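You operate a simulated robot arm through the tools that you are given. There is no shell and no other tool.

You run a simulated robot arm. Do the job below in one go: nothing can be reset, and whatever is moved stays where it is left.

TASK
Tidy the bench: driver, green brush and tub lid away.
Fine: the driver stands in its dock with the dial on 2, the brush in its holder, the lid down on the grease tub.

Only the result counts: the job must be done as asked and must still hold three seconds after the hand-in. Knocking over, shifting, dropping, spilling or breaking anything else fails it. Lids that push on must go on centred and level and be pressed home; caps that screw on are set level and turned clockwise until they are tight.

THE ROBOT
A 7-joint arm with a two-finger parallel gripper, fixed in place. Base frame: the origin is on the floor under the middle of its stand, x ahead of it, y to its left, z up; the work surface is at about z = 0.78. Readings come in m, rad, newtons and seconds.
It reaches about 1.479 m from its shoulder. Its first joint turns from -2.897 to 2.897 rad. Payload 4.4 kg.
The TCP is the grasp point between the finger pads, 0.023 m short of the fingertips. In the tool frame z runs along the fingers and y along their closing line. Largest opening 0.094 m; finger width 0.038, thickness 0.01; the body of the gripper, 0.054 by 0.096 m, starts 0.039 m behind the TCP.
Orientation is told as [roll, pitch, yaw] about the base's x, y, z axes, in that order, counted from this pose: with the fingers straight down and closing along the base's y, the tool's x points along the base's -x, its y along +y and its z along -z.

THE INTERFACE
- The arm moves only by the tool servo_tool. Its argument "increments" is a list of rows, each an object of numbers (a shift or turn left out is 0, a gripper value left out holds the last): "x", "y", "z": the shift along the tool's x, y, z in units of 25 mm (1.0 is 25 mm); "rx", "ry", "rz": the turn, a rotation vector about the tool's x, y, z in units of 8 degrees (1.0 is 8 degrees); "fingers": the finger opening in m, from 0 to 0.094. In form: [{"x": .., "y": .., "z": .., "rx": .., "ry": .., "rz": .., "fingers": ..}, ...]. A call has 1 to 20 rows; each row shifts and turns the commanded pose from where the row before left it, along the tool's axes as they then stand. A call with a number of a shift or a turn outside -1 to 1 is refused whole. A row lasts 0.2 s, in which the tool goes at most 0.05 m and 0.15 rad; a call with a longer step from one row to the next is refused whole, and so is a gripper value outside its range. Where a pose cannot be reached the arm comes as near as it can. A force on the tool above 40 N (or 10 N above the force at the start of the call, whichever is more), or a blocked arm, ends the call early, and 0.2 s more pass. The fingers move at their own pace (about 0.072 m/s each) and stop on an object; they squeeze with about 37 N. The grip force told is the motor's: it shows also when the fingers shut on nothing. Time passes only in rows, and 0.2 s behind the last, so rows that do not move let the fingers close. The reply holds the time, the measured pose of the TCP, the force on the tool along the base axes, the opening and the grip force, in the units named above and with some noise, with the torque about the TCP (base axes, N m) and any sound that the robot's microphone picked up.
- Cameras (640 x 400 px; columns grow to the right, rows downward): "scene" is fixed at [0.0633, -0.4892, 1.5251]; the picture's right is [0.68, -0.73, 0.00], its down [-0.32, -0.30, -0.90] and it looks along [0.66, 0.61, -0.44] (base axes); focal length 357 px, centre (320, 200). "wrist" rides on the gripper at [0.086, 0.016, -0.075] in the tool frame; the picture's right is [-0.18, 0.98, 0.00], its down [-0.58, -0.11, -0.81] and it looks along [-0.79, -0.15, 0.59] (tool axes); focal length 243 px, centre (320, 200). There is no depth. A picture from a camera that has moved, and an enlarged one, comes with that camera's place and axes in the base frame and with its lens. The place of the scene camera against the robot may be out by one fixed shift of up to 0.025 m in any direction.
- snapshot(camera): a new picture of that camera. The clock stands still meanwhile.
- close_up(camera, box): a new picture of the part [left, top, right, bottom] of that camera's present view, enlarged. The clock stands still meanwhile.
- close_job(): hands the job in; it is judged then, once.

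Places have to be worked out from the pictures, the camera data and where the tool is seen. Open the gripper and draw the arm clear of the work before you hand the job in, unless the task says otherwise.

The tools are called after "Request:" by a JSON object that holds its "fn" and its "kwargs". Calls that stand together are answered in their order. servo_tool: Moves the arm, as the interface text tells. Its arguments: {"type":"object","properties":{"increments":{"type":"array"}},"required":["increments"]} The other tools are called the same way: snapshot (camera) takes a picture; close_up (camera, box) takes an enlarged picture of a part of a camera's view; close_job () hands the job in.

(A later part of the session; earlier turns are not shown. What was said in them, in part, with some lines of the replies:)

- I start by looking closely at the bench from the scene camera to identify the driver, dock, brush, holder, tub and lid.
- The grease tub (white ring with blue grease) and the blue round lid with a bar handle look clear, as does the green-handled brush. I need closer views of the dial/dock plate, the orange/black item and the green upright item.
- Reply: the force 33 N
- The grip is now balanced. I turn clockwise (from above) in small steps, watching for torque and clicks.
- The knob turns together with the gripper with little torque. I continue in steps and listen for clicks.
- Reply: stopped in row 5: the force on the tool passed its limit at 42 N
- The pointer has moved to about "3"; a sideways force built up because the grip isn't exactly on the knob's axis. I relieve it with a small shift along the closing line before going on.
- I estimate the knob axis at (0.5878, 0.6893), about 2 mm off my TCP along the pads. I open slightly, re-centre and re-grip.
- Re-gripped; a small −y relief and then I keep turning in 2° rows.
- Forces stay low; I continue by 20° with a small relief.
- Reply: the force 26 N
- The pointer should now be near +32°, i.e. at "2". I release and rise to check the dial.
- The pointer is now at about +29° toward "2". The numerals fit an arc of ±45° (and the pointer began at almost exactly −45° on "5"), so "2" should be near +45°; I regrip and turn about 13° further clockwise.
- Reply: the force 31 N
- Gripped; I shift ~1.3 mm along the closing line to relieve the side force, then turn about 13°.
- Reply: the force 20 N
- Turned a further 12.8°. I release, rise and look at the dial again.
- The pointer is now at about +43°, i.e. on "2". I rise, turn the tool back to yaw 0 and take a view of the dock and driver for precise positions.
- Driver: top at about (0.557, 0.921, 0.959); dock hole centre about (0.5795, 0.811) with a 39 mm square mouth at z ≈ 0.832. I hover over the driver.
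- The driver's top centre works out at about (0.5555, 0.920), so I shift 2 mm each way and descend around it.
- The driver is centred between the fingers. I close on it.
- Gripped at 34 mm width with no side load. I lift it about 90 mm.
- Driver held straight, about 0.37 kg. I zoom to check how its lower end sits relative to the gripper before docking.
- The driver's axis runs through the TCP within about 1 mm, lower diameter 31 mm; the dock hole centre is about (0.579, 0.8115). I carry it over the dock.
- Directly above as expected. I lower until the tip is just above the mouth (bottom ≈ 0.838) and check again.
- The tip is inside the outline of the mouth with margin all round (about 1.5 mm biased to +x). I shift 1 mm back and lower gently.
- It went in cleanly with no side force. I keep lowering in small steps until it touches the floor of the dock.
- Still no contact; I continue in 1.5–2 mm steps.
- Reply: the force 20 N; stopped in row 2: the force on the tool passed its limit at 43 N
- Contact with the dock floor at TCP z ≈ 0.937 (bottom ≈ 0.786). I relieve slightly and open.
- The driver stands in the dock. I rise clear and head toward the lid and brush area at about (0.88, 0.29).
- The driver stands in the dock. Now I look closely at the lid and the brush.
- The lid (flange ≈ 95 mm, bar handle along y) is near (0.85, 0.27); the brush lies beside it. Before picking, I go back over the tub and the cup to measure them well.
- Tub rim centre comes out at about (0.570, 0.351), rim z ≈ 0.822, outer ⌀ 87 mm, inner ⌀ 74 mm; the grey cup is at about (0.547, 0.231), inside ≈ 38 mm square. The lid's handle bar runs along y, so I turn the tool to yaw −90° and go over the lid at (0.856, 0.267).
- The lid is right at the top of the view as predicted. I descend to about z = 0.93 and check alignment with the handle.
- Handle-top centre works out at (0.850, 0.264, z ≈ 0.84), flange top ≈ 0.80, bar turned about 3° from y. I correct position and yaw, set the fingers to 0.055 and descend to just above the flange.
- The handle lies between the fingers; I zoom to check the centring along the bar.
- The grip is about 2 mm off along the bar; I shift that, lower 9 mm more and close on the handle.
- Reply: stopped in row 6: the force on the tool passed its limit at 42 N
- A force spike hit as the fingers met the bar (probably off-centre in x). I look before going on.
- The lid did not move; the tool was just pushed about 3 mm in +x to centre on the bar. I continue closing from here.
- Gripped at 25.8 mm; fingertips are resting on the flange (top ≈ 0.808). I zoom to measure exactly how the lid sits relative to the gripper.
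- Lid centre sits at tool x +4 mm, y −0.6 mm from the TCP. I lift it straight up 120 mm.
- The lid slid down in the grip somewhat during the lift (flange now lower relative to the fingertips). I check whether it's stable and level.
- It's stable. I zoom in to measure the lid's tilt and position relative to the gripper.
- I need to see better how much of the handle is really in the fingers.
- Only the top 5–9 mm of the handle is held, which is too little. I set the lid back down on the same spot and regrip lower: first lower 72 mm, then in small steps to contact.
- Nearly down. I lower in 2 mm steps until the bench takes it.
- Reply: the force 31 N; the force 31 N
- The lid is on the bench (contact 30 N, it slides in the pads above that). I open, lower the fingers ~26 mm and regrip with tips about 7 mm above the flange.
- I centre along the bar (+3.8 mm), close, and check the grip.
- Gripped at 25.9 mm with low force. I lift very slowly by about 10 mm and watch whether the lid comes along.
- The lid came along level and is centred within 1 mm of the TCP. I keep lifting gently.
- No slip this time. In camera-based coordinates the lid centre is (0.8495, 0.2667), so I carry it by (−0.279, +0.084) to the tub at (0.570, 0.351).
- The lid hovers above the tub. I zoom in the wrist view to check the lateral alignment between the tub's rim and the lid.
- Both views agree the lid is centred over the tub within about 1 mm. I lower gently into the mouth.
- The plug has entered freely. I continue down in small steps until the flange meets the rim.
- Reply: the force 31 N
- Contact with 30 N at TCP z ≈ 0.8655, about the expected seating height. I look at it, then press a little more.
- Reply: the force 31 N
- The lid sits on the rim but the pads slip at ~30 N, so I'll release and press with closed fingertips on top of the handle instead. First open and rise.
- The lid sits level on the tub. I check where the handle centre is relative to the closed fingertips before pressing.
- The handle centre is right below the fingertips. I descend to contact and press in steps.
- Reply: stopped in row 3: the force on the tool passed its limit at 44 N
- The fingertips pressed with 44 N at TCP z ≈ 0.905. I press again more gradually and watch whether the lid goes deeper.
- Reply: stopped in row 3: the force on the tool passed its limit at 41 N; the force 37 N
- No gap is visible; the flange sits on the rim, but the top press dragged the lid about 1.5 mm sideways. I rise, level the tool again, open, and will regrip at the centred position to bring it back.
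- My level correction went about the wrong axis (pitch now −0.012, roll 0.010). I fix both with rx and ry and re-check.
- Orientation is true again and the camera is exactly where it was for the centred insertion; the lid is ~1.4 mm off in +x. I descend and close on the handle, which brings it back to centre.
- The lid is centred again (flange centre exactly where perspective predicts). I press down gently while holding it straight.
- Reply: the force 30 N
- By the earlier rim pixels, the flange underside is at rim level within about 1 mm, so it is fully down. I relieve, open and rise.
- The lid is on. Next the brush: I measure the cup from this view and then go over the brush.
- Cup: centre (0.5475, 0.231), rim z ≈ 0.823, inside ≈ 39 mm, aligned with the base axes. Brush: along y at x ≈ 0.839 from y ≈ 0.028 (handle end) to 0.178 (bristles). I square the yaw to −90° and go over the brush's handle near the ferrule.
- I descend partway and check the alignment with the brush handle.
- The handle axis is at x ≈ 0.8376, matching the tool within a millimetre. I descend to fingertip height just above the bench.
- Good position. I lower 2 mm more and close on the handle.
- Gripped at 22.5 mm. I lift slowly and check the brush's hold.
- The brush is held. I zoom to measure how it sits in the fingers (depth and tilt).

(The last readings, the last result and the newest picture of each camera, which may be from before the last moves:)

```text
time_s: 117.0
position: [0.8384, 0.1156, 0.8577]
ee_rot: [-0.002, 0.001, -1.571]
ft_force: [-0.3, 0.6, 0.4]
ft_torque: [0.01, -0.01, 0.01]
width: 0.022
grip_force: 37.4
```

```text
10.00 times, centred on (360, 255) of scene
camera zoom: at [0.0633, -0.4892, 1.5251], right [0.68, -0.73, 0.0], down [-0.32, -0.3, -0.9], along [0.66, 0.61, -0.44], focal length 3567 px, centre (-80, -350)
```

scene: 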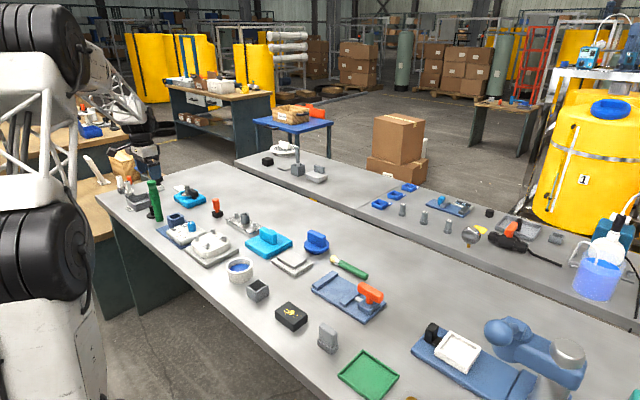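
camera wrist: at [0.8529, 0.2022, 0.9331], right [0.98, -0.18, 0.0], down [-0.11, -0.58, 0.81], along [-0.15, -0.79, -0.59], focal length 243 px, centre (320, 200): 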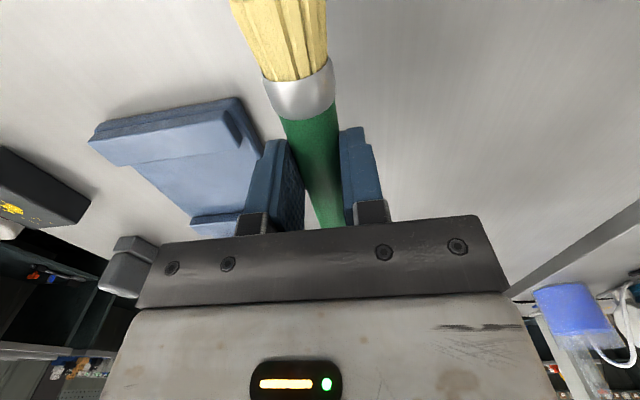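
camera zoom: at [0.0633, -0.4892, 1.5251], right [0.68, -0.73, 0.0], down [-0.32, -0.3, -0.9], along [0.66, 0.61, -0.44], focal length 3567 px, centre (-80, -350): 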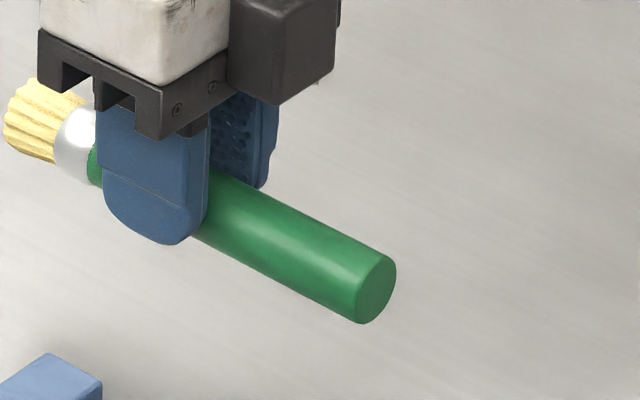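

Brush axis is ~15.5 mm beyond the TCP, level, with the handle end ~80 mm behind the grip centre. I lift and carry it to a free spot near (0.60, 0.12, 1.03) before tilting it upright.

Request:
{"fn": "servo_tool", "kwargs": {"increments": [{"z": -0.5, "y": -0.3}, {"z": -0.8, "y": -0.8}, {"z": -0.8, "y": -0.95}, {"z": -0.8, "y": -0.95}, {"z": -0.8, "y": -0.95}, {"z": -0.8, "y": -0.95}, {"z": -0.8, "y": -0.95}, {"z": -0.8, "y": -0.95}, {"z": -0.6, "y": -0.95}, {"z": -0.2, "y": -0.95}, {"y": -0.6}, {}]}}

Request:
{"fn": "servo_tool", "kwargs": {"increments": [{"ry": 0.5}, {"ry": 1}, {"ry": 1}, {"ry": 1}, {"ry": 0.5}, {}]}}

Request:
{"fn": "snapshot", "kwargs": {"camera": "scene"}}

Request:
{"fn": "snapshot", "kwargs": {"camera": "wrist"}}

```text
time_s: 119.5
position: [0.6061, 0.1177, 1.0291]
ee_rot: [0.001, 0.001, -1.57]
ft_force: [0.1, 0.7, -0.6]
ft_torque: [-0.02, 0.01, -0.04]
width: 0.0221
grip_force: 36.8
```

```text
time_s: 121.0
position: [0.6064, 0.1156, 1.0303]
ee_rot: [0.001, 0.561, -1.571]
ft_force: [-0.8, -0.5, -0.8]
ft_torque: [0.0, -0.01, 0.04]
width: 0.0223
grip_force: 37.1
```

```text
taken
```

scene: 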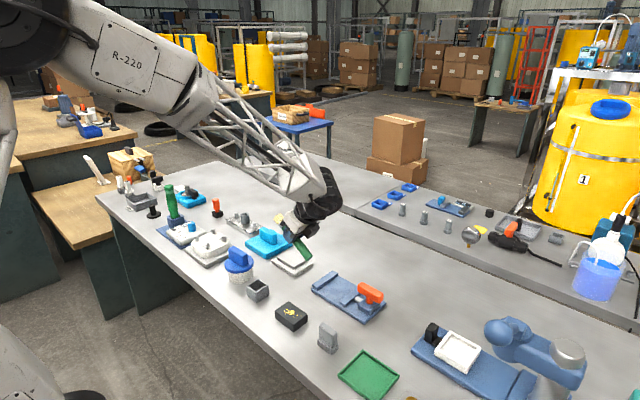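

```text
taken
camera wrist: at [0.6204, 0.1494, 1.1398], right [0.98, -0.16, -0.1], down [-0.11, -0.92, 0.37], along [-0.15, -0.36, -0.92], focal length 243 px, centre (320, 200)
```

wrist: 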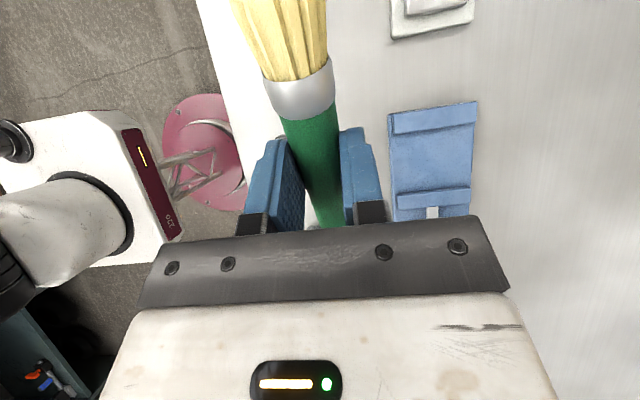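

The tilt works (32° so far). I continue to about 80°, in two parts.

Request:
{"fn": "servo_tool", "kwargs": {"increments": [{"ry": 0.5}, {"ry": 1}, {"ry": 1}, {"ry": 0.5}, {}]}}

Request:
{"fn": "servo_tool", "kwargs": {"increments": [{"ry": 0.5}, {"ry": 1}, {"ry": 1}, {"ry": 0.5}, {}]}}

Request:
{"fn": "snapshot", "kwargs": {"camera": "scene"}}

Request:
{"fn": "snapshot", "kwargs": {"camera": "wrist"}}

```text
time_s: 122.2
position: [0.6059, 0.1156, 1.0309]
ee_rot: [0.003, 0.978, -1.571]
ft_force: [0.7, 0.2, 0.6]
ft_torque: [-0.01, 0.03, -0.03]
width: 0.0223
grip_force: 37.0
```

```text
time_s: 123.3
position: [0.6062, 0.1163, 1.03]
ee_rot: [0.006, 1.398, -1.566]
ft_force: [0.2, 1.3, -0.8]
ft_torque: [-0.03, 0.01, 0.02]
width: 0.0223
grip_force: 36.2
```

```text
taken
```

scene: 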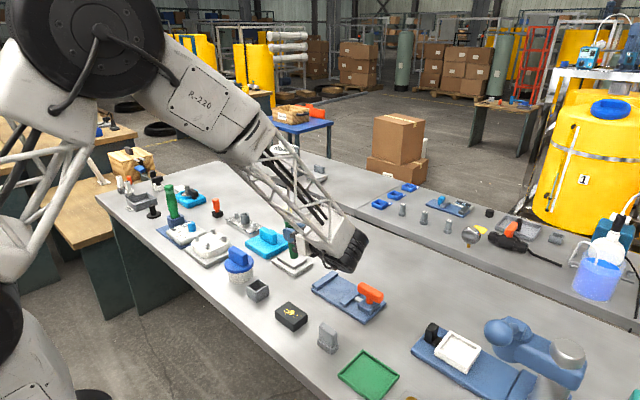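

```text
taken
camera wrist: at [0.6203, 0.0572, 1.1289], right [0.98, -0.03, -0.18], down [-0.11, -0.89, -0.43], along [-0.15, 0.45, -0.88], focal length 243 px, centre (320, 200)
```

wrist: 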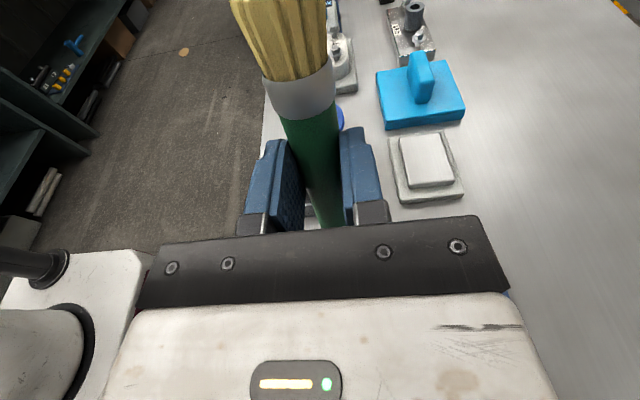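

Tilted to 80°; the arm's wrist stays well above the small items. I bring it back to 75° for more clearance behind, then move over the cup.

Request:
{"fn": "servo_tool", "kwargs": {"increments": [{"ry": -0.64}, {}, {"y": -0.38, "x": 0.2, "z": 0.742}, {"y": -0.38, "x": 0.2, "z": 0.742}, {"y": -0.38, "x": 0.2, "z": 0.742}, {"y": -0.38, "x": 0.2, "z": 0.742}, {"y": -0.38, "x": 0.2, "z": 0.742}, {"y": -0.38, "x": 0.2, "z": 0.742}, {}]}}

Request:
{"fn": "snapshot", "kwargs": {"wrist": "wrist", "camera": "wrist"}}

Request:
{"fn": "snapshot", "kwargs": {"camera": "scene"}}

```text
time_s: 125.3
position: [0.5499, 0.2317, 1.0298]
ee_rot: [0.001, 1.309, -1.571]
ft_force: [-0.2, -0.3, -0.1]
ft_torque: [0.02, 0.01, 0.02]
width: 0.0221
grip_force: 37.1
```

```text
taken
camera wrist: at [0.5636, 0.1821, 1.1337], right [0.98, -0.05, -0.18], down [-0.11, -0.93, -0.35], along [-0.15, 0.36, -0.92], focal length 243 px, centre (320, 200)
```

wrist: 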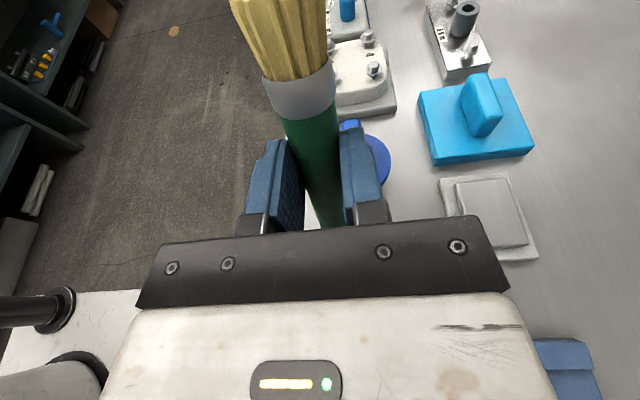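

```text
taken
```

scene: 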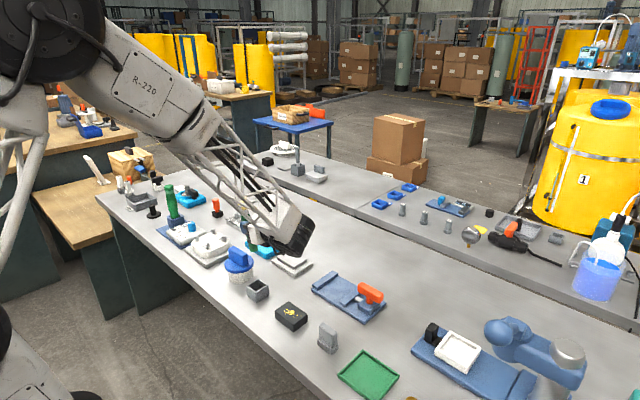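

I zoom into the scene view to see the brush and the cup.

Request:
{"fn": "close_up", "kwargs": {"camera": "scene", "box": [220, 205, 330, 305]}}

Request:
{"fn": "close_up", "kwargs": {"camera": "wrist", "box": [230, 100, 410, 240]}}

```text
4.00 times, centred on (275, 255) of scene
camera zoom: at [0.0633, -0.4892, 1.5251], right [0.68, -0.73, 0.0], down [-0.32, -0.3, -0.9], along [0.66, 0.61, -0.44], focal length 1427 px, centre (500, -20)
```

zoom: 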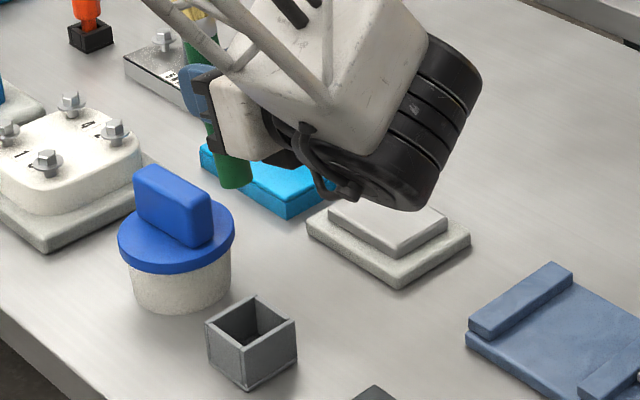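

```text
2.86 times, centred on (320, 170) of wrist
camera zoom: at [0.5636, 0.1821, 1.1337], right [0.98, -0.05, -0.18], down [-0.11, -0.93, -0.35], along [-0.15, 0.36, -0.92], focal length 693 px, centre (320, 286)
```

zoom: 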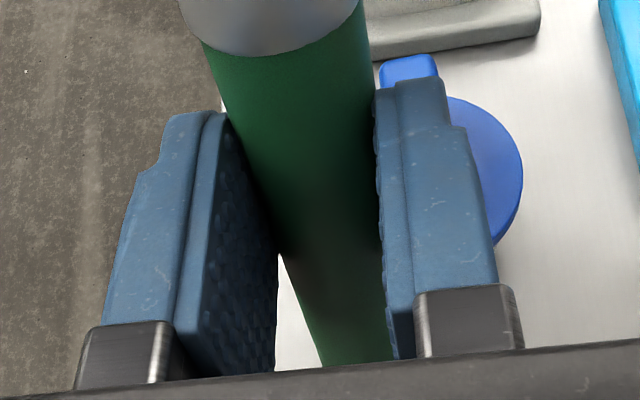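

I zoom further on the handle end and cup in the scene view to compare with my model.

Request:
{"fn": "close_up", "kwargs": {"camera": "scene", "box": [260, 220, 310, 260]}}

Request:
{"fn": "close_up", "kwargs": {"camera": "scene", "box": [260, 270, 310, 310]}}

```text
10.00 times, centred on (285, 240) of scene
camera zoom: at [0.0633, -0.4892, 1.5251], right [0.68, -0.73, 0.0], down [-0.32, -0.3, -0.9], along [0.66, 0.61, -0.44], focal length 3567 px, centre (670, -200)
```

zoom: 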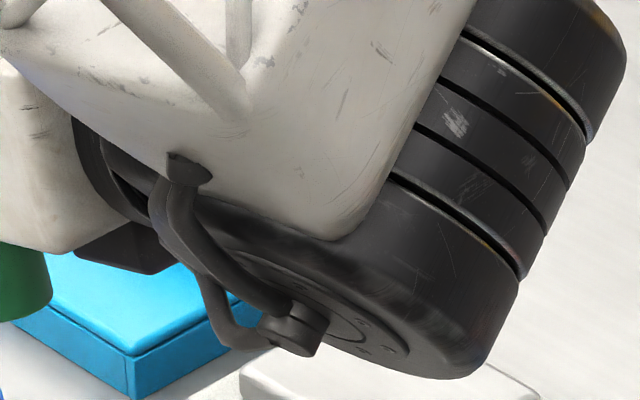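

```text
10.00 times, centred on (285, 290) of scene
camera zoom: at [0.0633, -0.4892, 1.5251], right [0.68, -0.73, 0.0], down [-0.32, -0.3, -0.9], along [0.66, 0.61, -0.44], focal length 3567 px, centre (670, -700)
```

zoom: 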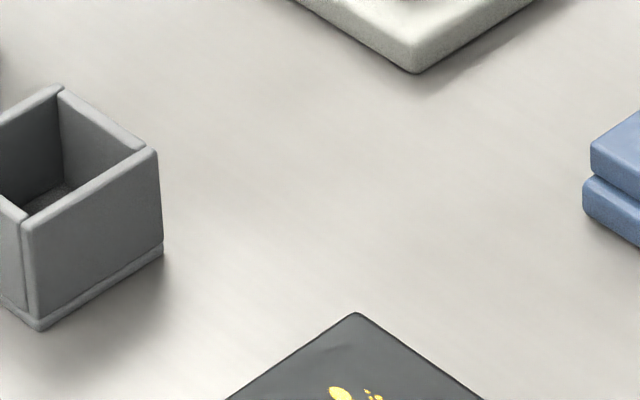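

Request:
{"fn": "close_up", "kwargs": {"camera": "scene", "box": [240, 215, 290, 255]}}

Request:
{"fn": "close_up", "kwargs": {"camera": "scene", "box": [235, 270, 285, 310]}}

```text
10.00 times, centred on (265, 235) of scene
camera zoom: at [0.0633, -0.4892, 1.5251], right [0.68, -0.73, 0.0], down [-0.32, -0.3, -0.9], along [0.66, 0.61, -0.44], focal length 3567 px, centre (870, -150)
```

zoom: 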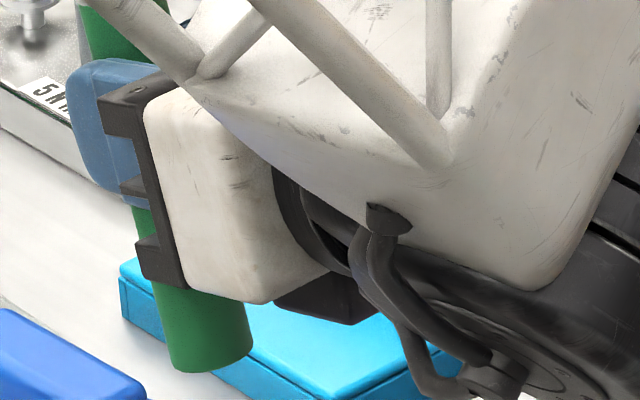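

```text
10.00 times, centred on (260, 290) of scene
camera zoom: at [0.0633, -0.4892, 1.5251], right [0.68, -0.73, 0.0], down [-0.32, -0.3, -0.9], along [0.66, 0.61, -0.44], focal length 3567 px, centre (920, -700)
```

zoom: 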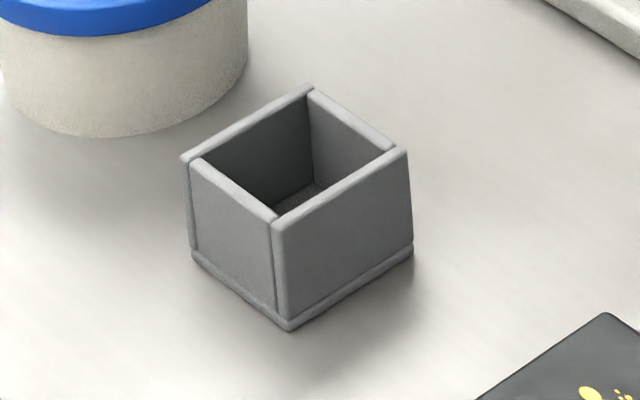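

The handle end appears ~5 mm toward −x of the tool axis (brush yawed ~4° in the grip). I shift +4 mm in x and lower straight down until the end is about 15 mm above the cup.

Request:
{"fn": "servo_tool", "kwargs": {"increments": [{"x": -0.5, "z": 0.13, "y": 0.08}, {"x": -0.8, "z": 0.21, "y": 0.084}, {"x": -0.8, "z": 0.21}, {"x": -0.8, "z": 0.21}, {"x": -0.8, "z": 0.2}, {"x": -0.63, "z": 0.15}, {}]}}

Request:
{"fn": "snapshot", "kwargs": {"camera": "wrist"}}

Request:
{"fn": "close_up", "kwargs": {"camera": "scene", "box": [220, 225, 320, 305]}}

Request:
{"fn": "close_up", "kwargs": {"camera": "scene", "box": [235, 255, 285, 295]}}

```text
time_s: 127.0
position: [0.5535, 0.2301, 0.9188]
ee_rot: [0.002, 1.307, -1.573]
ft_force: [0.2, 0.6, -0.9]
ft_torque: [-0.01, 0.01, 0.0]
width: 0.0219
grip_force: 37.2
```

```text
taken
camera wrist: at [0.5678, 0.1803, 1.0214], right [0.98, -0.05, -0.18], down [-0.11, -0.93, -0.35], along [-0.15, 0.36, -0.92], focal length 243 px, centre (320, 200)
```

wrist: 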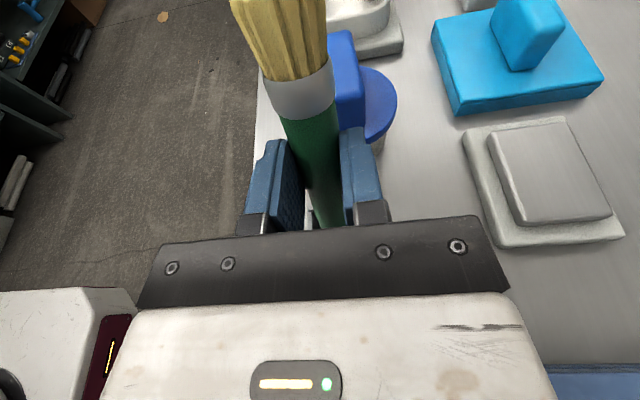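

```text
5.00 times, centred on (270, 265) of scene
camera zoom: at [0.0633, -0.4892, 1.5251], right [0.68, -0.73, 0.0], down [-0.32, -0.3, -0.9], along [0.66, 0.61, -0.44], focal length 1784 px, centre (570, -125)
```

zoom: 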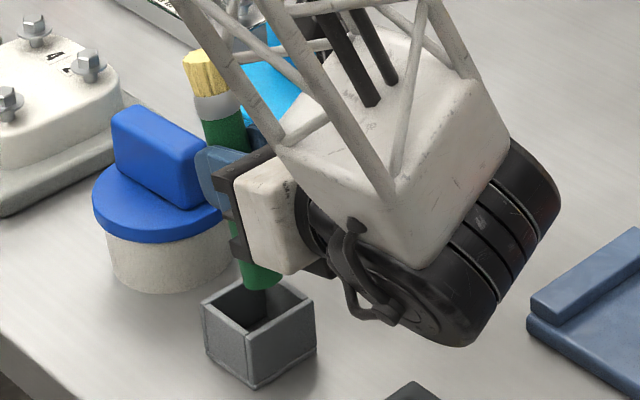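

```text
10.00 times, centred on (260, 275) of scene
camera zoom: at [0.0633, -0.4892, 1.5251], right [0.68, -0.73, 0.0], down [-0.32, -0.3, -0.9], along [0.66, 0.61, -0.44], focal length 3567 px, centre (920, -550)
```

zoom: 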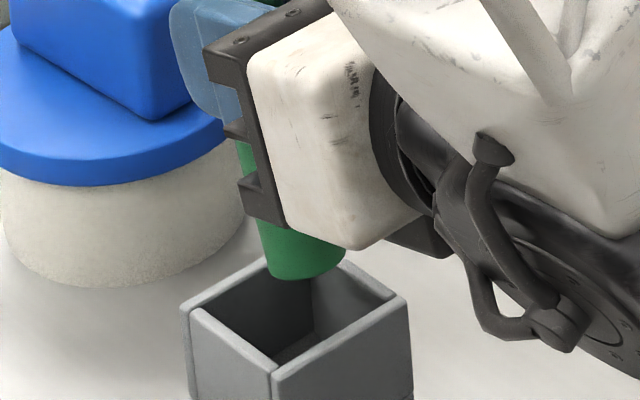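

The handle end is over the cup's mouth: I estimate it at the cup centre (0, −5 mm), which suits the 15° lean. I lower straight down in 6 mm rows.

Request:
{"fn": "servo_tool", "kwargs": {"increments": [{"x": -0.232, "z": 0.062}, {"x": -0.232, "z": 0.062}, {"x": -0.232, "z": 0.062}, {}]}}

Request:
{"fn": "close_up", "kwargs": {"camera": "scene", "box": [235, 255, 285, 295]}}

Request:
{"fn": "close_up", "kwargs": {"camera": "wrist", "box": [230, 100, 410, 240]}}

```text
time_s: 128.0
position: [0.5528, 0.2299, 0.9008]
ee_rot: [0.001, 1.307, -1.569]
ft_force: [0.7, 0.3, -0.1]
ft_torque: [0.01, 0.01, 0.01]
width: 0.0219
grip_force: 36.3
```

```text
10.00 times, centred on (260, 275) of scene
camera zoom: at [0.0633, -0.4892, 1.5251], right [0.68, -0.73, 0.0], down [-0.32, -0.3, -0.9], along [0.66, 0.61, -0.44], focal length 3567 px, centre (920, -550)
```

zoom: 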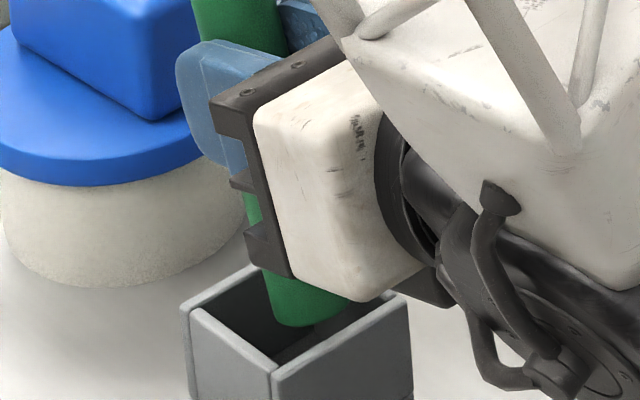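

```text
2.86 times, centred on (320, 170) of wrist
camera zoom: at [0.5681, 0.1803, 1.0038], right [0.98, -0.05, -0.18], down [-0.11, -0.93, -0.35], along [-0.15, 0.36, -0.92], focal length 693 px, centre (320, 286)
```

zoom: 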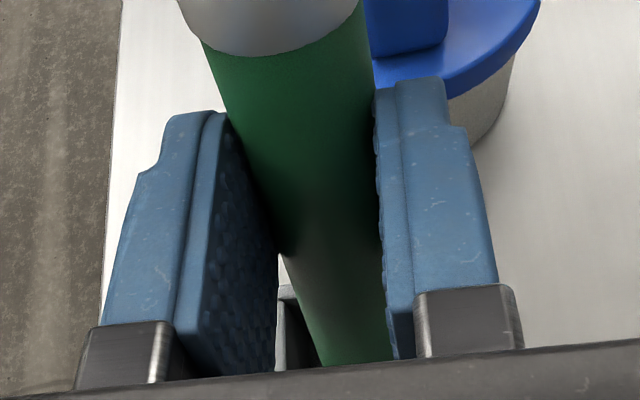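

The end is entering inside the mouth with clearance on all sides and no force. I continue down.

Request:
{"fn": "servo_tool", "kwargs": {"increments": [{"x": -0.2, "z": 0.052}, {"x": -0.2, "z": 0.052}, {"x": -0.2, "z": 0.052}, {}]}}

Request:
{"fn": "close_up", "kwargs": {"camera": "scene", "box": [225, 235, 315, 305]}}

```text
time_s: 128.9
position: [0.5535, 0.23, 0.8845]
ee_rot: [0.002, 1.308, -1.572]
ft_force: [-0.1, -1.4, -0.1]
ft_torque: [-0.02, -0.03, 0.03]
width: 0.0218
grip_force: 36.6
```

```text
5.71 times, centred on (270, 270) of scene
camera zoom: at [0.0633, -0.4892, 1.5251], right [0.68, -0.73, 0.0], down [-0.32, -0.3, -0.9], along [0.66, 0.61, -0.44], focal length 2038 px, centre (606, -200)
```

zoom: 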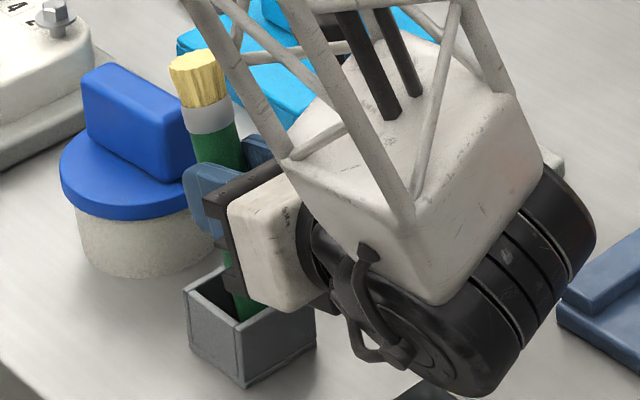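

No force; the end is ~20 mm inside the cup. I continue another ~14 mm, then small steps to the floor.

Request:
{"fn": "servo_tool", "kwargs": {"increments": [{"x": -0.18, "z": 0.047}, {"x": -0.18, "z": 0.047}, {"x": -0.12, "z": 0.031}, {}]}}

Request:
{"fn": "servo_tool", "kwargs": {"increments": [{"x": -0.08, "z": 0.021}, {"x": -0.06, "z": 0.016}, {}]}}

Request:
{"fn": "close_up", "kwargs": {"camera": "scene", "box": [225, 235, 315, 305]}}

```text
time_s: 129.9
position: [0.5539, 0.2293, 0.8719]
ee_rot: [0.002, 1.307, -1.573]
ft_force: [-0.5, -0.6, -0.6]
ft_torque: [-0.02, -0.01, -0.01]
width: 0.0222
grip_force: 36.8
```

```text
time_s: 130.8
position: [0.5535, 0.2296, 0.8678]
ee_rot: [0.004, 1.307, -1.57]
ft_force: [-0.1, -1.4, 2.9]
ft_torque: [0.01, 0.05, 0.03]
width: 0.0219
grip_force: 37.1
```

```text
5.71 times, centred on (270, 270) of scene
camera zoom: at [0.0633, -0.4892, 1.5251], right [0.68, -0.73, 0.0], down [-0.32, -0.3, -0.9], along [0.66, 0.61, -0.44], focal length 2038 px, centre (606, -200)
```

zoom: 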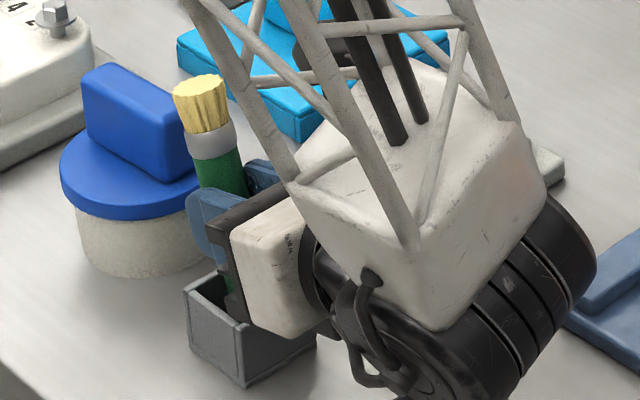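

A light contact (3 N) at the cup floor. I open the fingers slowly to let the brush settle.

Request:
{"fn": "servo_tool", "kwargs": {"increments": [{"fingers": 0.026}, {"fingers": 0.03}, {"fingers": 0.036}, {"fingers": 0.042}, {"fingers": 0.048}, {}]}}

Request:
{"fn": "snapshot", "kwargs": {"camera": "wrist"}}

Request:
{"fn": "close_up", "kwargs": {"camera": "scene", "box": [225, 235, 315, 305]}}

```text
time_s: 132.2
position: [0.5529, 0.2294, 0.8693]
ee_rot: [0.002, 1.308, -1.57]
ft_force: [-0.3, 0.0, 0.1]
ft_torque: [0.0, -0.02, -0.03]
width: 0.0484
grip_force: 0.0
```

```text
taken
camera wrist: at [0.5677, 0.1802, 0.9722], right [0.98, -0.05, -0.18], down [-0.11, -0.93, -0.35], along [-0.15, 0.36, -0.92], focal length 243 px, centre (320, 200)
```

wrist: 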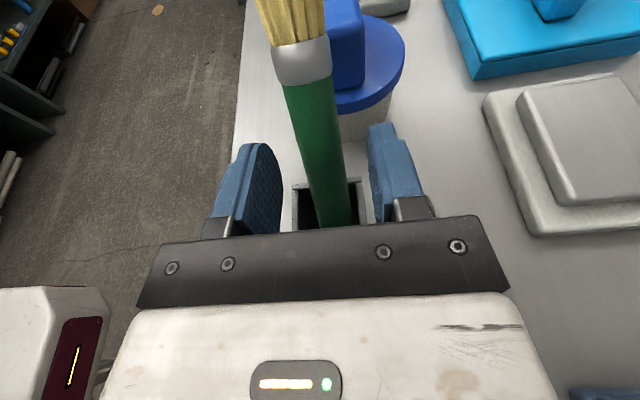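

```text
5.71 times, centred on (270, 270) of scene
camera zoom: at [0.0633, -0.4892, 1.5251], right [0.68, -0.73, 0.0], down [-0.32, -0.3, -0.9], along [0.66, 0.61, -0.44], focal length 2038 px, centre (606, -200)
```

zoom: 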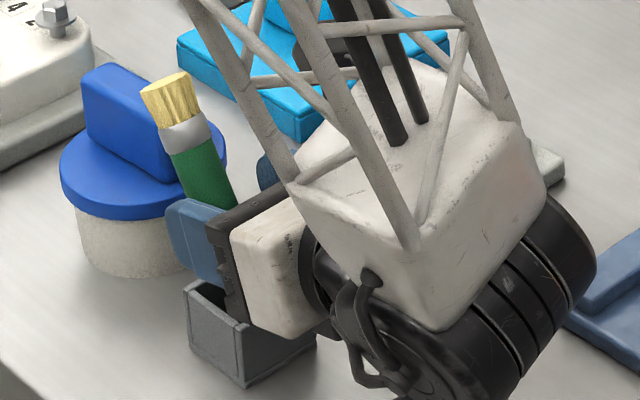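

The brush now stands in the cup leaning on its rim, clear of the lid. I withdraw along the finger direction, then up.

Request:
{"fn": "servo_tool", "kwargs": {"increments": [{"z": -0.3}, {"z": -0.6}, {"z": -0.8}, {"z": -0.8}, {"z": -0.8}, {"x": 0.3, "z": -0.7}, {"x": 0.6, "z": -0.5}, {"x": 0.9, "z": -0.3}, {"x": 0.9, "z": -0.24}, {"x": 0.9, "z": -0.24}, {"x": 0.9, "z": -0.24}, {"x": 0.9, "z": -0.24}, {}]}}

Request:
{"fn": "snapshot", "kwargs": {"camera": "scene"}}

Request:
{"fn": "snapshot", "kwargs": {"camera": "wrist"}}

```text
time_s: 134.9
position: [0.5531, 0.1263, 1.0372]
ee_rot: [0.001, 1.307, -1.572]
ft_force: [0.0, -0.4, 0.2]
ft_torque: [-0.03, -0.02, -0.03]
width: 0.0482
grip_force: 0.1
```

```text
taken
```

scene: 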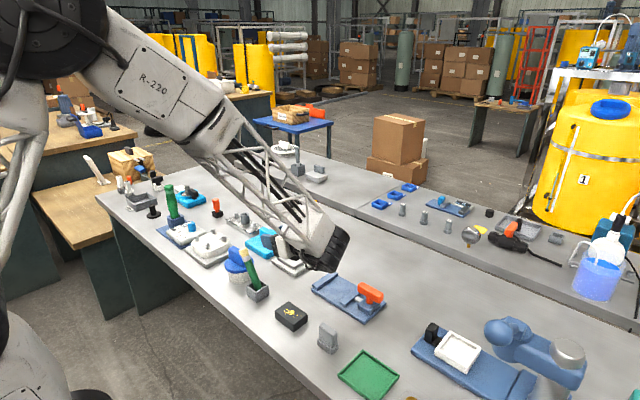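

```text
taken
camera wrist: at [0.5673, 0.0766, 1.1404], right [0.98, -0.05, -0.18], down [-0.11, -0.93, -0.35], along [-0.15, 0.36, -0.92], focal length 243 px, centre (320, 200)
```

wrist: 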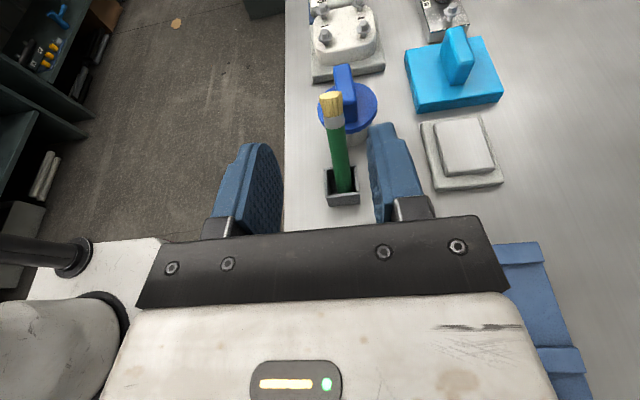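

The arm is clear. I inspect the cup and brush, the lid and the dock closely.

Request:
{"fn": "close_up", "kwargs": {"camera": "scene", "box": [215, 235, 285, 305]}}

Request:
{"fn": "close_up", "kwargs": {"camera": "wrist", "box": [290, 50, 400, 215]}}

Request:
{"fn": "close_up", "kwargs": {"camera": "scene", "box": [140, 175, 230, 245]}}

```text
5.71 times, centred on (250, 270) of scene
camera zoom: at [0.0633, -0.4892, 1.5251], right [0.68, -0.73, 0.0], down [-0.32, -0.3, -0.9], along [0.66, 0.61, -0.44], focal length 2038 px, centre (720, -200)
```

zoom: 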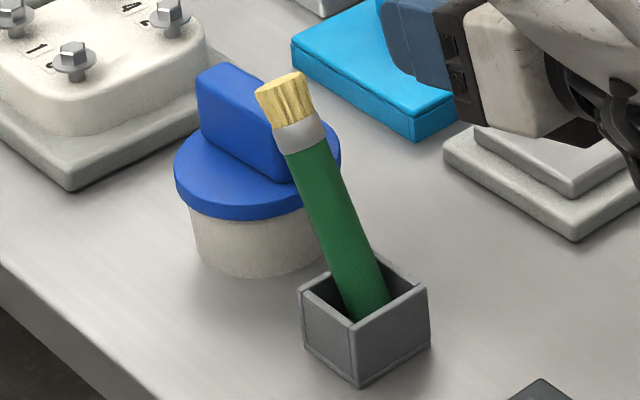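

```text
2.42 times, centred on (345, 132) of wrist
camera zoom: at [0.5673, 0.0766, 1.1404], right [0.98, -0.05, -0.18], down [-0.11, -0.93, -0.35], along [-0.15, 0.36, -0.92], focal length 588 px, centre (259, 364)
```

zoom: 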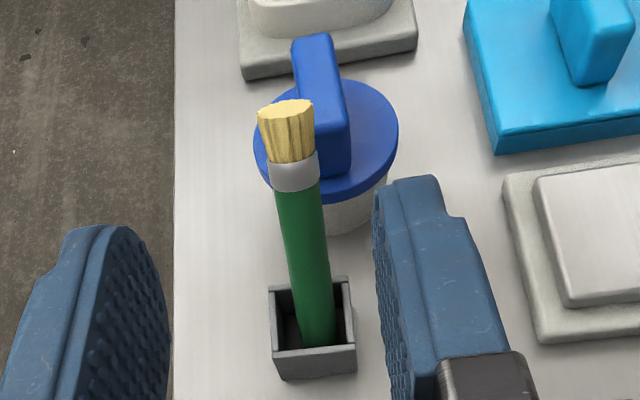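

```text
5.71 times, centred on (185, 210) of scene
camera zoom: at [0.0633, -0.4892, 1.5251], right [0.68, -0.73, 0.0], down [-0.32, -0.3, -0.9], along [0.66, 0.61, -0.44], focal length 2038 px, centre (1091, 143)
```

zoom: 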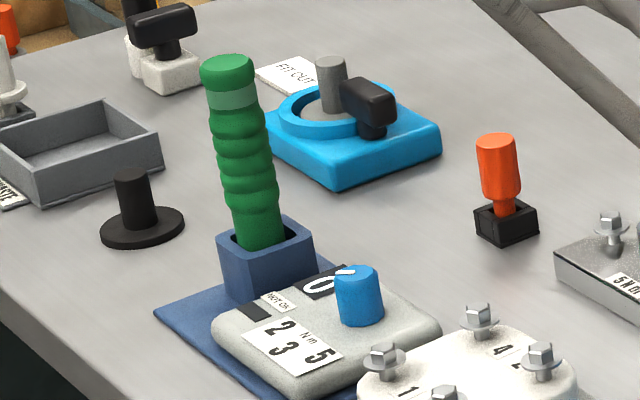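

All three items look right. I take very strong close-ups of the lid–tub joint and the dial as a final check.

Request:
{"fn": "close_up", "kwargs": {"camera": "scene", "box": [242, 258, 274, 278]}}

Request:
{"fn": "close_up", "kwargs": {"camera": "scene", "box": [172, 215, 208, 240]}}

Request:
{"fn": "close_up", "kwargs": {"camera": "scene", "box": [226, 240, 262, 290]}}

```text
16.00 times, centred on (258, 268) of scene
camera zoom: at [0.0633, -0.4892, 1.5251], right [0.68, -0.73, 0.0], down [-0.32, -0.3, -0.9], along [0.66, 0.61, -0.44], focal length 5708 px, centre (1312, -888)
```

zoom: 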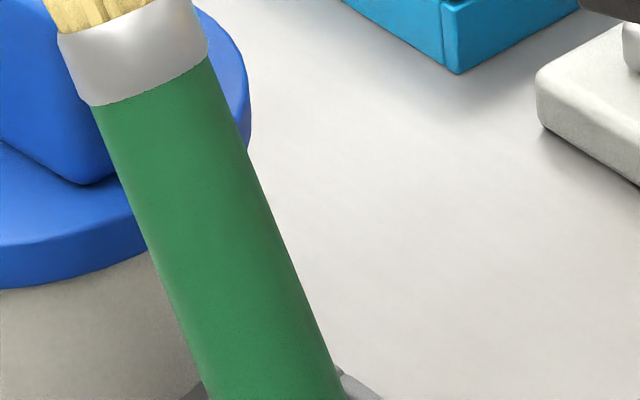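

```text
16.00 times, centred on (190, 228) of scene
camera zoom: at [0.0633, -0.4892, 1.5251], right [0.68, -0.73, 0.0], down [-0.32, -0.3, -0.9], along [0.66, 0.61, -0.44], focal length 5708 px, centre (2400, -240)
```

zoom: 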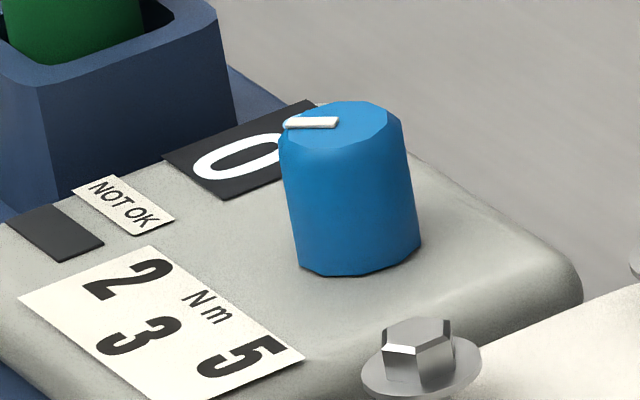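

```text
8.00 times, centred on (244, 265) of scene
camera zoom: at [0.0633, -0.4892, 1.5251], right [0.68, -0.73, 0.0], down [-0.32, -0.3, -0.9], along [0.66, 0.61, -0.44], focal length 2854 px, centre (928, -320)
```

zoom: 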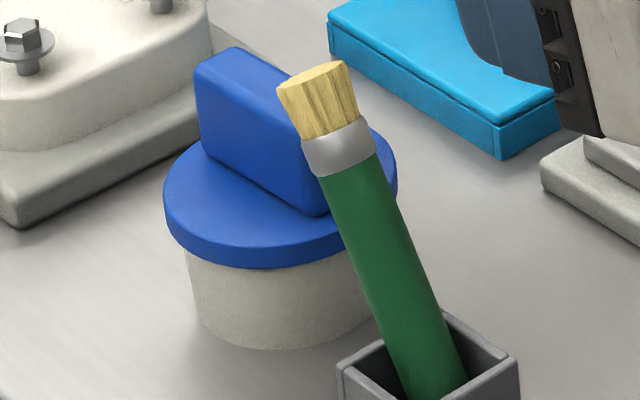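

From above, a gap under the flange up to 3 mm would be hidden by its overhang, and my height figures for the lid don't fully agree. I want a low side view of the lid joint: first I un-tilt the tool at height.

Request:
{"fn": "servo_tool", "kwargs": {"increments": [{"ry": -0.5}, {"ry": -1}, {"ry": -1}, {"ry": -1}, {"ry": -1}, {"ry": -1}, {"ry": -1}, {"ry": -1}, {"ry": -1}, {"ry": -0.86}, {}]}}

Request:
{"fn": "servo_tool", "kwargs": {"increments": [{"rz": -1}, {"rz": -1}, {"rz": -1}, {"rz": -1}, {"rz": -1}, {"rz": -1}, {"rz": -1}, {"rz": -1}, {"rz": -1}, {"rz": -1}, {"rz": -1}, {"rz": -0.25}, {}]}}

Request:
{"fn": "snapshot", "kwargs": {"camera": "wrist"}}

```text
time_s: 137.3
position: [0.5543, 0.1278, 1.0375]
ee_rot: [-0.001, -0.001, -1.571]
ft_force: [-0.8, 0.1, 0.4]
ft_torque: [-0.02, 0.02, 0.0]
width: 0.048
grip_force: 0.1
```

```text
time_s: 140.2
position: [0.5526, 0.1269, 1.036]
ee_rot: [-0.001, -0.001, -0.001]
ft_force: [0.6, -0.4, -0.1]
ft_torque: [0.0, 0.02, 0.03]
width: 0.0482
grip_force: 0.0
```

```text
taken
camera wrist: at [0.4651, 0.1422, 1.1115], right [0.18, 0.98, 0.0], down [0.58, -0.11, 0.81], along [0.79, -0.15, -0.59], focal length 243 px, centre (320, 200)
```

wrist: 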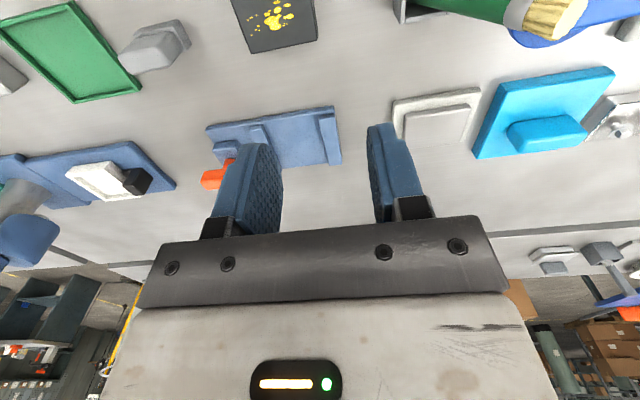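

Now over to the robot side of the tub, at height, then tilt so the camera looks almost horizontally.

Request:
{"fn": "servo_tool", "kwargs": {"increments": [{"x": 0.41, "y": 0.95}, {"x": 0.41, "y": 0.95}, {"x": 0.41, "y": 0.95}, {"x": 0.41, "y": 0.95}, {"x": 0.41, "y": 0.95}, {"x": 0.41, "y": 0.95}, {"x": 0.41, "y": 0.95}, {"x": 0.41, "y": 0.95}, {"x": 0.41, "y": 0.9}, {"ry": -1}, {"ry": -1}, {"ry": -1}, {"ry": -0.9}, {}]}}

Request:
{"fn": "snapshot", "kwargs": {"camera": "wrist"}}

Request:
{"fn": "snapshot", "kwargs": {"camera": "scene"}}

```text
time_s: 143.2
position: [0.4609, 0.3387, 1.0368]
ee_rot: [0.001, -0.544, -0.001]
ft_force: [-0.1, -0.3, 1.5]
ft_torque: [0.0, 0.0, -0.02]
width: 0.0479
grip_force: 0.0
```

```text
taken
camera wrist: at [0.3466, 0.3552, 1.056], right [0.16, 0.98, 0.1], down [0.08, -0.11, 0.99], along [0.98, -0.15, -0.09], focal length 243 px, centre (320, 200)
```

wrist: 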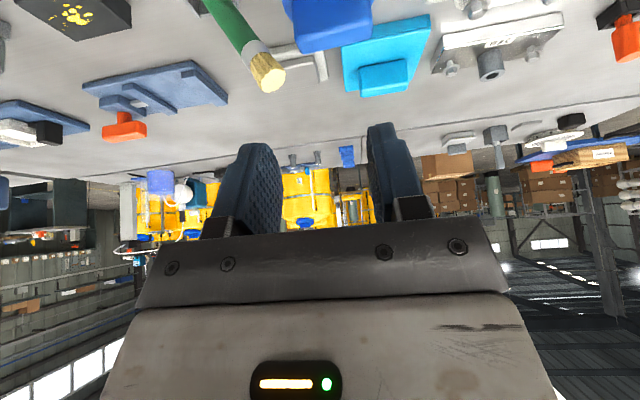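

```text
taken
```

scene: 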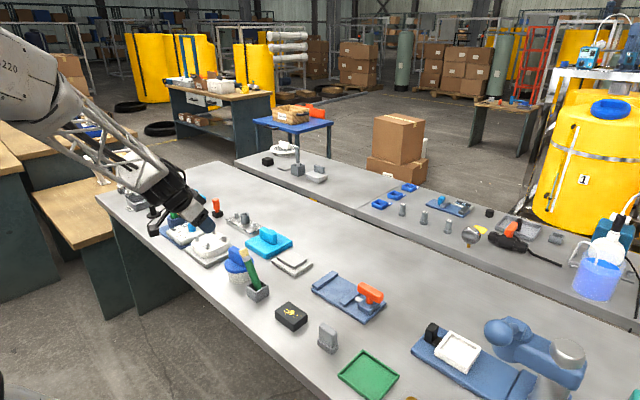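

The view works. I descend straight down ~136 mm to look at the lid joint from the side (nothing is within reach of the fingers there).

Request:
{"fn": "servo_tool", "kwargs": {"increments": [{"x": 0.35, "z": 0.58}, {"x": 0.45, "z": 0.75}, {"x": 0.45, "z": 0.75}, {"x": 0.45, "z": 0.75}, {"x": 0.45, "z": 0.75}, {"x": 0.4, "z": 0.67}, {"x": 0.25, "z": 0.41}, {}]}}

Request:
{"fn": "snapshot", "kwargs": {"camera": "wrist"}}

Request:
{"fn": "close_up", "kwargs": {"camera": "wrist", "box": [230, 20, 430, 150]}}

```text
time_s: 144.9
position: [0.4617, 0.3386, 0.9004]
ee_rot: [0.0, -0.546, -0.001]
ft_force: [-0.4, -0.4, 0.1]
ft_torque: [-0.01, -0.03, -0.02]
width: 0.0482
grip_force: 0.1
```

```text
taken
camera wrist: at [0.3477, 0.3551, 0.92], right [0.16, 0.98, 0.1], down [0.08, -0.11, 0.99], along [0.98, -0.15, -0.1], focal length 243 px, centre (320, 200)
```

wrist: 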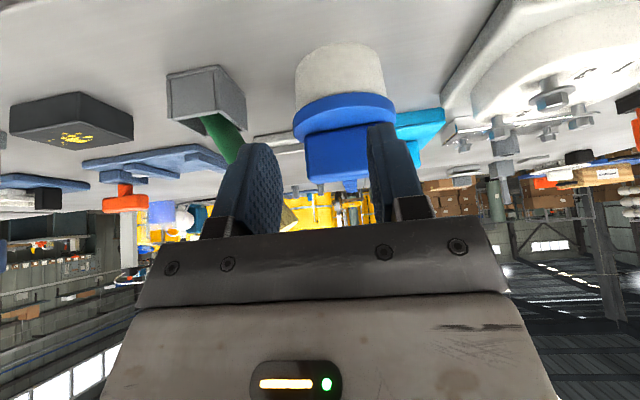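

```text
3.08 times, centred on (330, 85) of wrist
camera zoom: at [0.3477, 0.3551, 0.92], right [0.16, 0.98, 0.1], down [0.08, -0.11, 0.99], along [0.98, -0.15, -0.1], focal length 746 px, centre (289, 554)
```

zoom: 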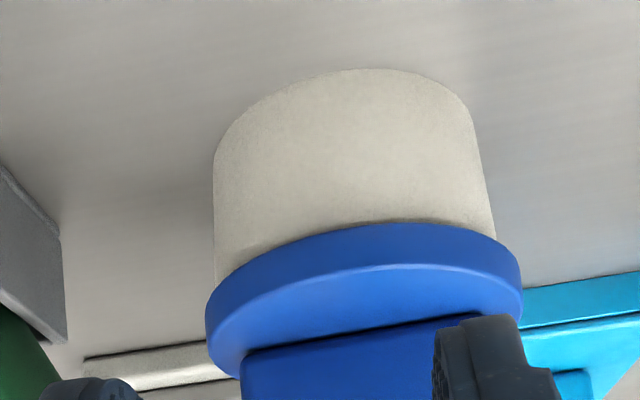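

No gap is apparent. I zoom in further at the left and right silhouettes of the joint.

Request:
{"fn": "close_up", "kwargs": {"camera": "wrist", "box": [290, 85, 330, 115]}}

Request:
{"fn": "close_up", "kwargs": {"camera": "wrist", "box": [365, 80, 405, 110]}}

Request:
{"fn": "close_up", "kwargs": {"camera": "wrist", "box": [320, 80, 370, 117]}}

```text
13.33 times, centred on (310, 100) of wrist
camera zoom: at [0.3477, 0.3551, 0.92], right [0.16, 0.98, 0.1], down [0.08, -0.11, 0.99], along [0.98, -0.15, -0.1], focal length 3235 px, centre (453, 1533)
```

zoom: 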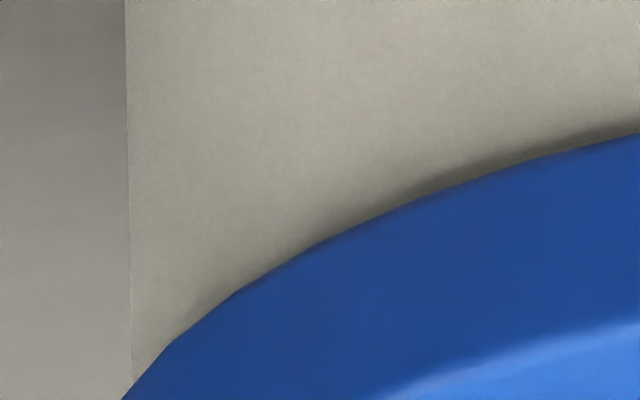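

```text
13.33 times, centred on (385, 95) of wrist
camera zoom: at [0.3477, 0.3551, 0.92], right [0.16, 0.98, 0.1], down [0.08, -0.11, 0.99], along [0.98, -0.15, -0.1], focal length 3235 px, centre (-547, 1600)
```

zoom: 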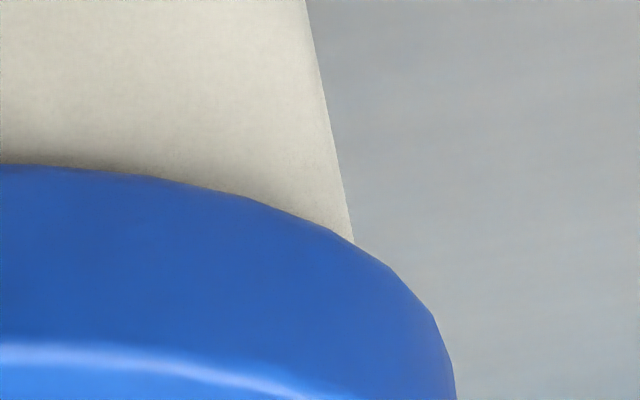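

```text
10.81 times, centred on (345, 98) of wrist
camera zoom: at [0.3477, 0.3551, 0.92], right [0.16, 0.98, 0.1], down [0.08, -0.11, 0.99], along [0.98, -0.15, -0.1], focal length 2623 px, centre (50, 1297)
```

zoom: 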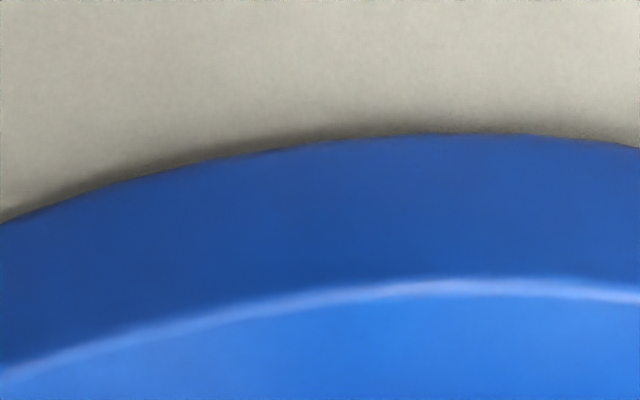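

The flange sits right on the rim (underside z ≈ 0.825, tub height consistent, no plug showing), so the lid is home. I rise straight up, open the gripper and draw the arm clear.

Request:
{"fn": "servo_tool", "kwargs": {"increments": [{"x": -0.3, "z": -0.5}, {"x": -0.45, "z": -0.75}, {"x": -0.45, "z": -0.75}, {"x": -0.45, "z": -0.75}, {"x": -0.45, "z": -0.75}, {"x": -0.45, "z": -0.75}, {"x": -0.45, "z": -0.75}, {"x": -0.45, "z": -0.75, "fingers": 0.085}, {"x": -0.45, "z": -0.75}, {"ry": 1}, {"ry": 1}, {"ry": 1}, {"ry": 0.9}, {}]}}

Request:
{"fn": "snapshot", "kwargs": {"camera": "scene"}}

Request:
{"fn": "snapshot", "kwargs": {"camera": "wrist"}}

```text
time_s: 147.9
position: [0.4607, 0.3387, 1.09]
ee_rot: [0.0, 0.002, 0.002]
ft_force: [0.7, -0.2, -0.3]
ft_torque: [-0.03, 0.0, 0.04]
width: 0.0853
grip_force: 0.0
```

```text
taken
```

scene: 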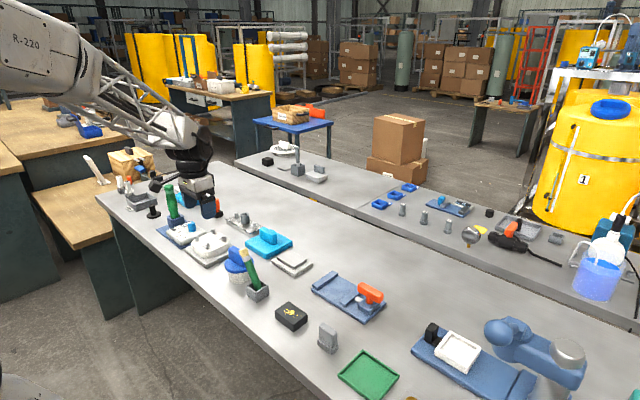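

```text
taken
camera wrist: at [0.3725, 0.3549, 1.1655], right [0.18, 0.98, 0.0], down [0.58, -0.11, 0.81], along [0.79, -0.15, -0.59], focal length 243 px, centre (320, 200)
```

wrist: 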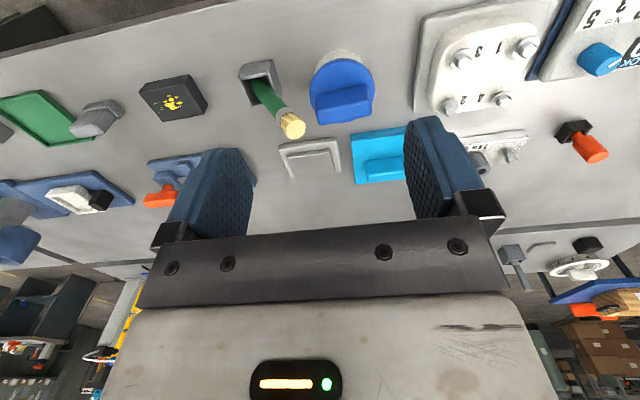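

Everything looks settled: driver in its dock with the dial on 2, brush in the cup, lid on the tub, and nothing else shifted. I rise a little more and let a second pass to confirm stability.

Request:
{"fn": "servo_tool", "kwargs": {"increments": [{"z": -0.8}, {"z": -0.8}, {"z": -0.8}, {}, {}, {}]}}

Request:
{"fn": "close_up", "kwargs": {"camera": "scene", "box": [140, 170, 300, 305]}}

```text
time_s: 149.3
position: [0.4605, 0.3388, 1.1491]
ee_rot: [-0.001, 0.001, 0.0]
ft_force: [0.9, 0.2, 0.3]
ft_torque: [0.01, 0.0, 0.01]
width: 0.085
grip_force: 0.0
```

```text
2.96 times, centred on (220, 238) of scene
camera zoom: at [0.0633, -0.4892, 1.5251], right [0.68, -0.73, 0.0], down [-0.32, -0.3, -0.9], along [0.66, 0.61, -0.44], focal length 1057 px, centre (616, 89)
```

zoom: 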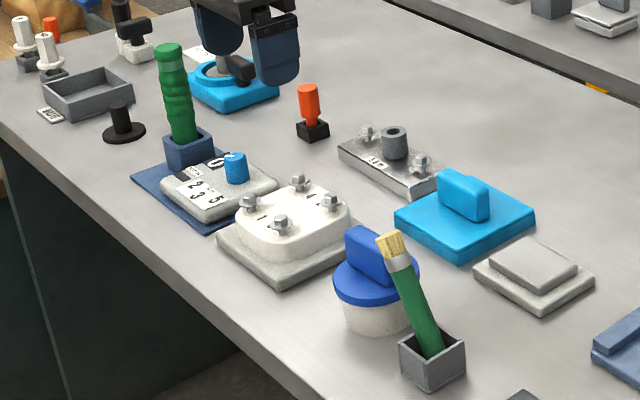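

The final view shows the driver standing in the dock with the dial on 2, the lid seated on the tub and the brush in its holder. The gripper is open and the arm is clear, so I hand the job in.

Request:
{"fn": "close_job", "kwargs": {}}

```text
The job is handed in.
```

I've handed the job in. In the final pictures the driver, brush and lid are in their places, with the gripper open and the arm clear of the work.

- **Driver:** it stands in the blue dock socket, resting on the socket's floor.
- **Dial:** I turned the pointer from about −45° (the 5 side) to about +43° (the 2 side). The printed "2" lies about 30° round from the knob. I took the mark itself to be at 45°, because the pointer started almost exactly 45° the other way, apparently on 5. The dial has no clicks to confirm that, so this is the least certain part.
- **Brush:** it stands bristles up in the grey cup beside the tub, leaning about 25° against the cup's edge. I took that cup to be its holder.
- **Lid:** it sits centred to within about 1 mm and level on the tub. I pressed it with up to 44 N. A low side view shows its rim resting on the tub with no gap visible (at most about 1.5 mm could be hidden).

Comparing start and end pictures, nothing else on the bench looks moved. I did set the lid back down once on its own spot to get a better grip. It slid about 1.5 mm on the tub during pressing, and I re-centred it.
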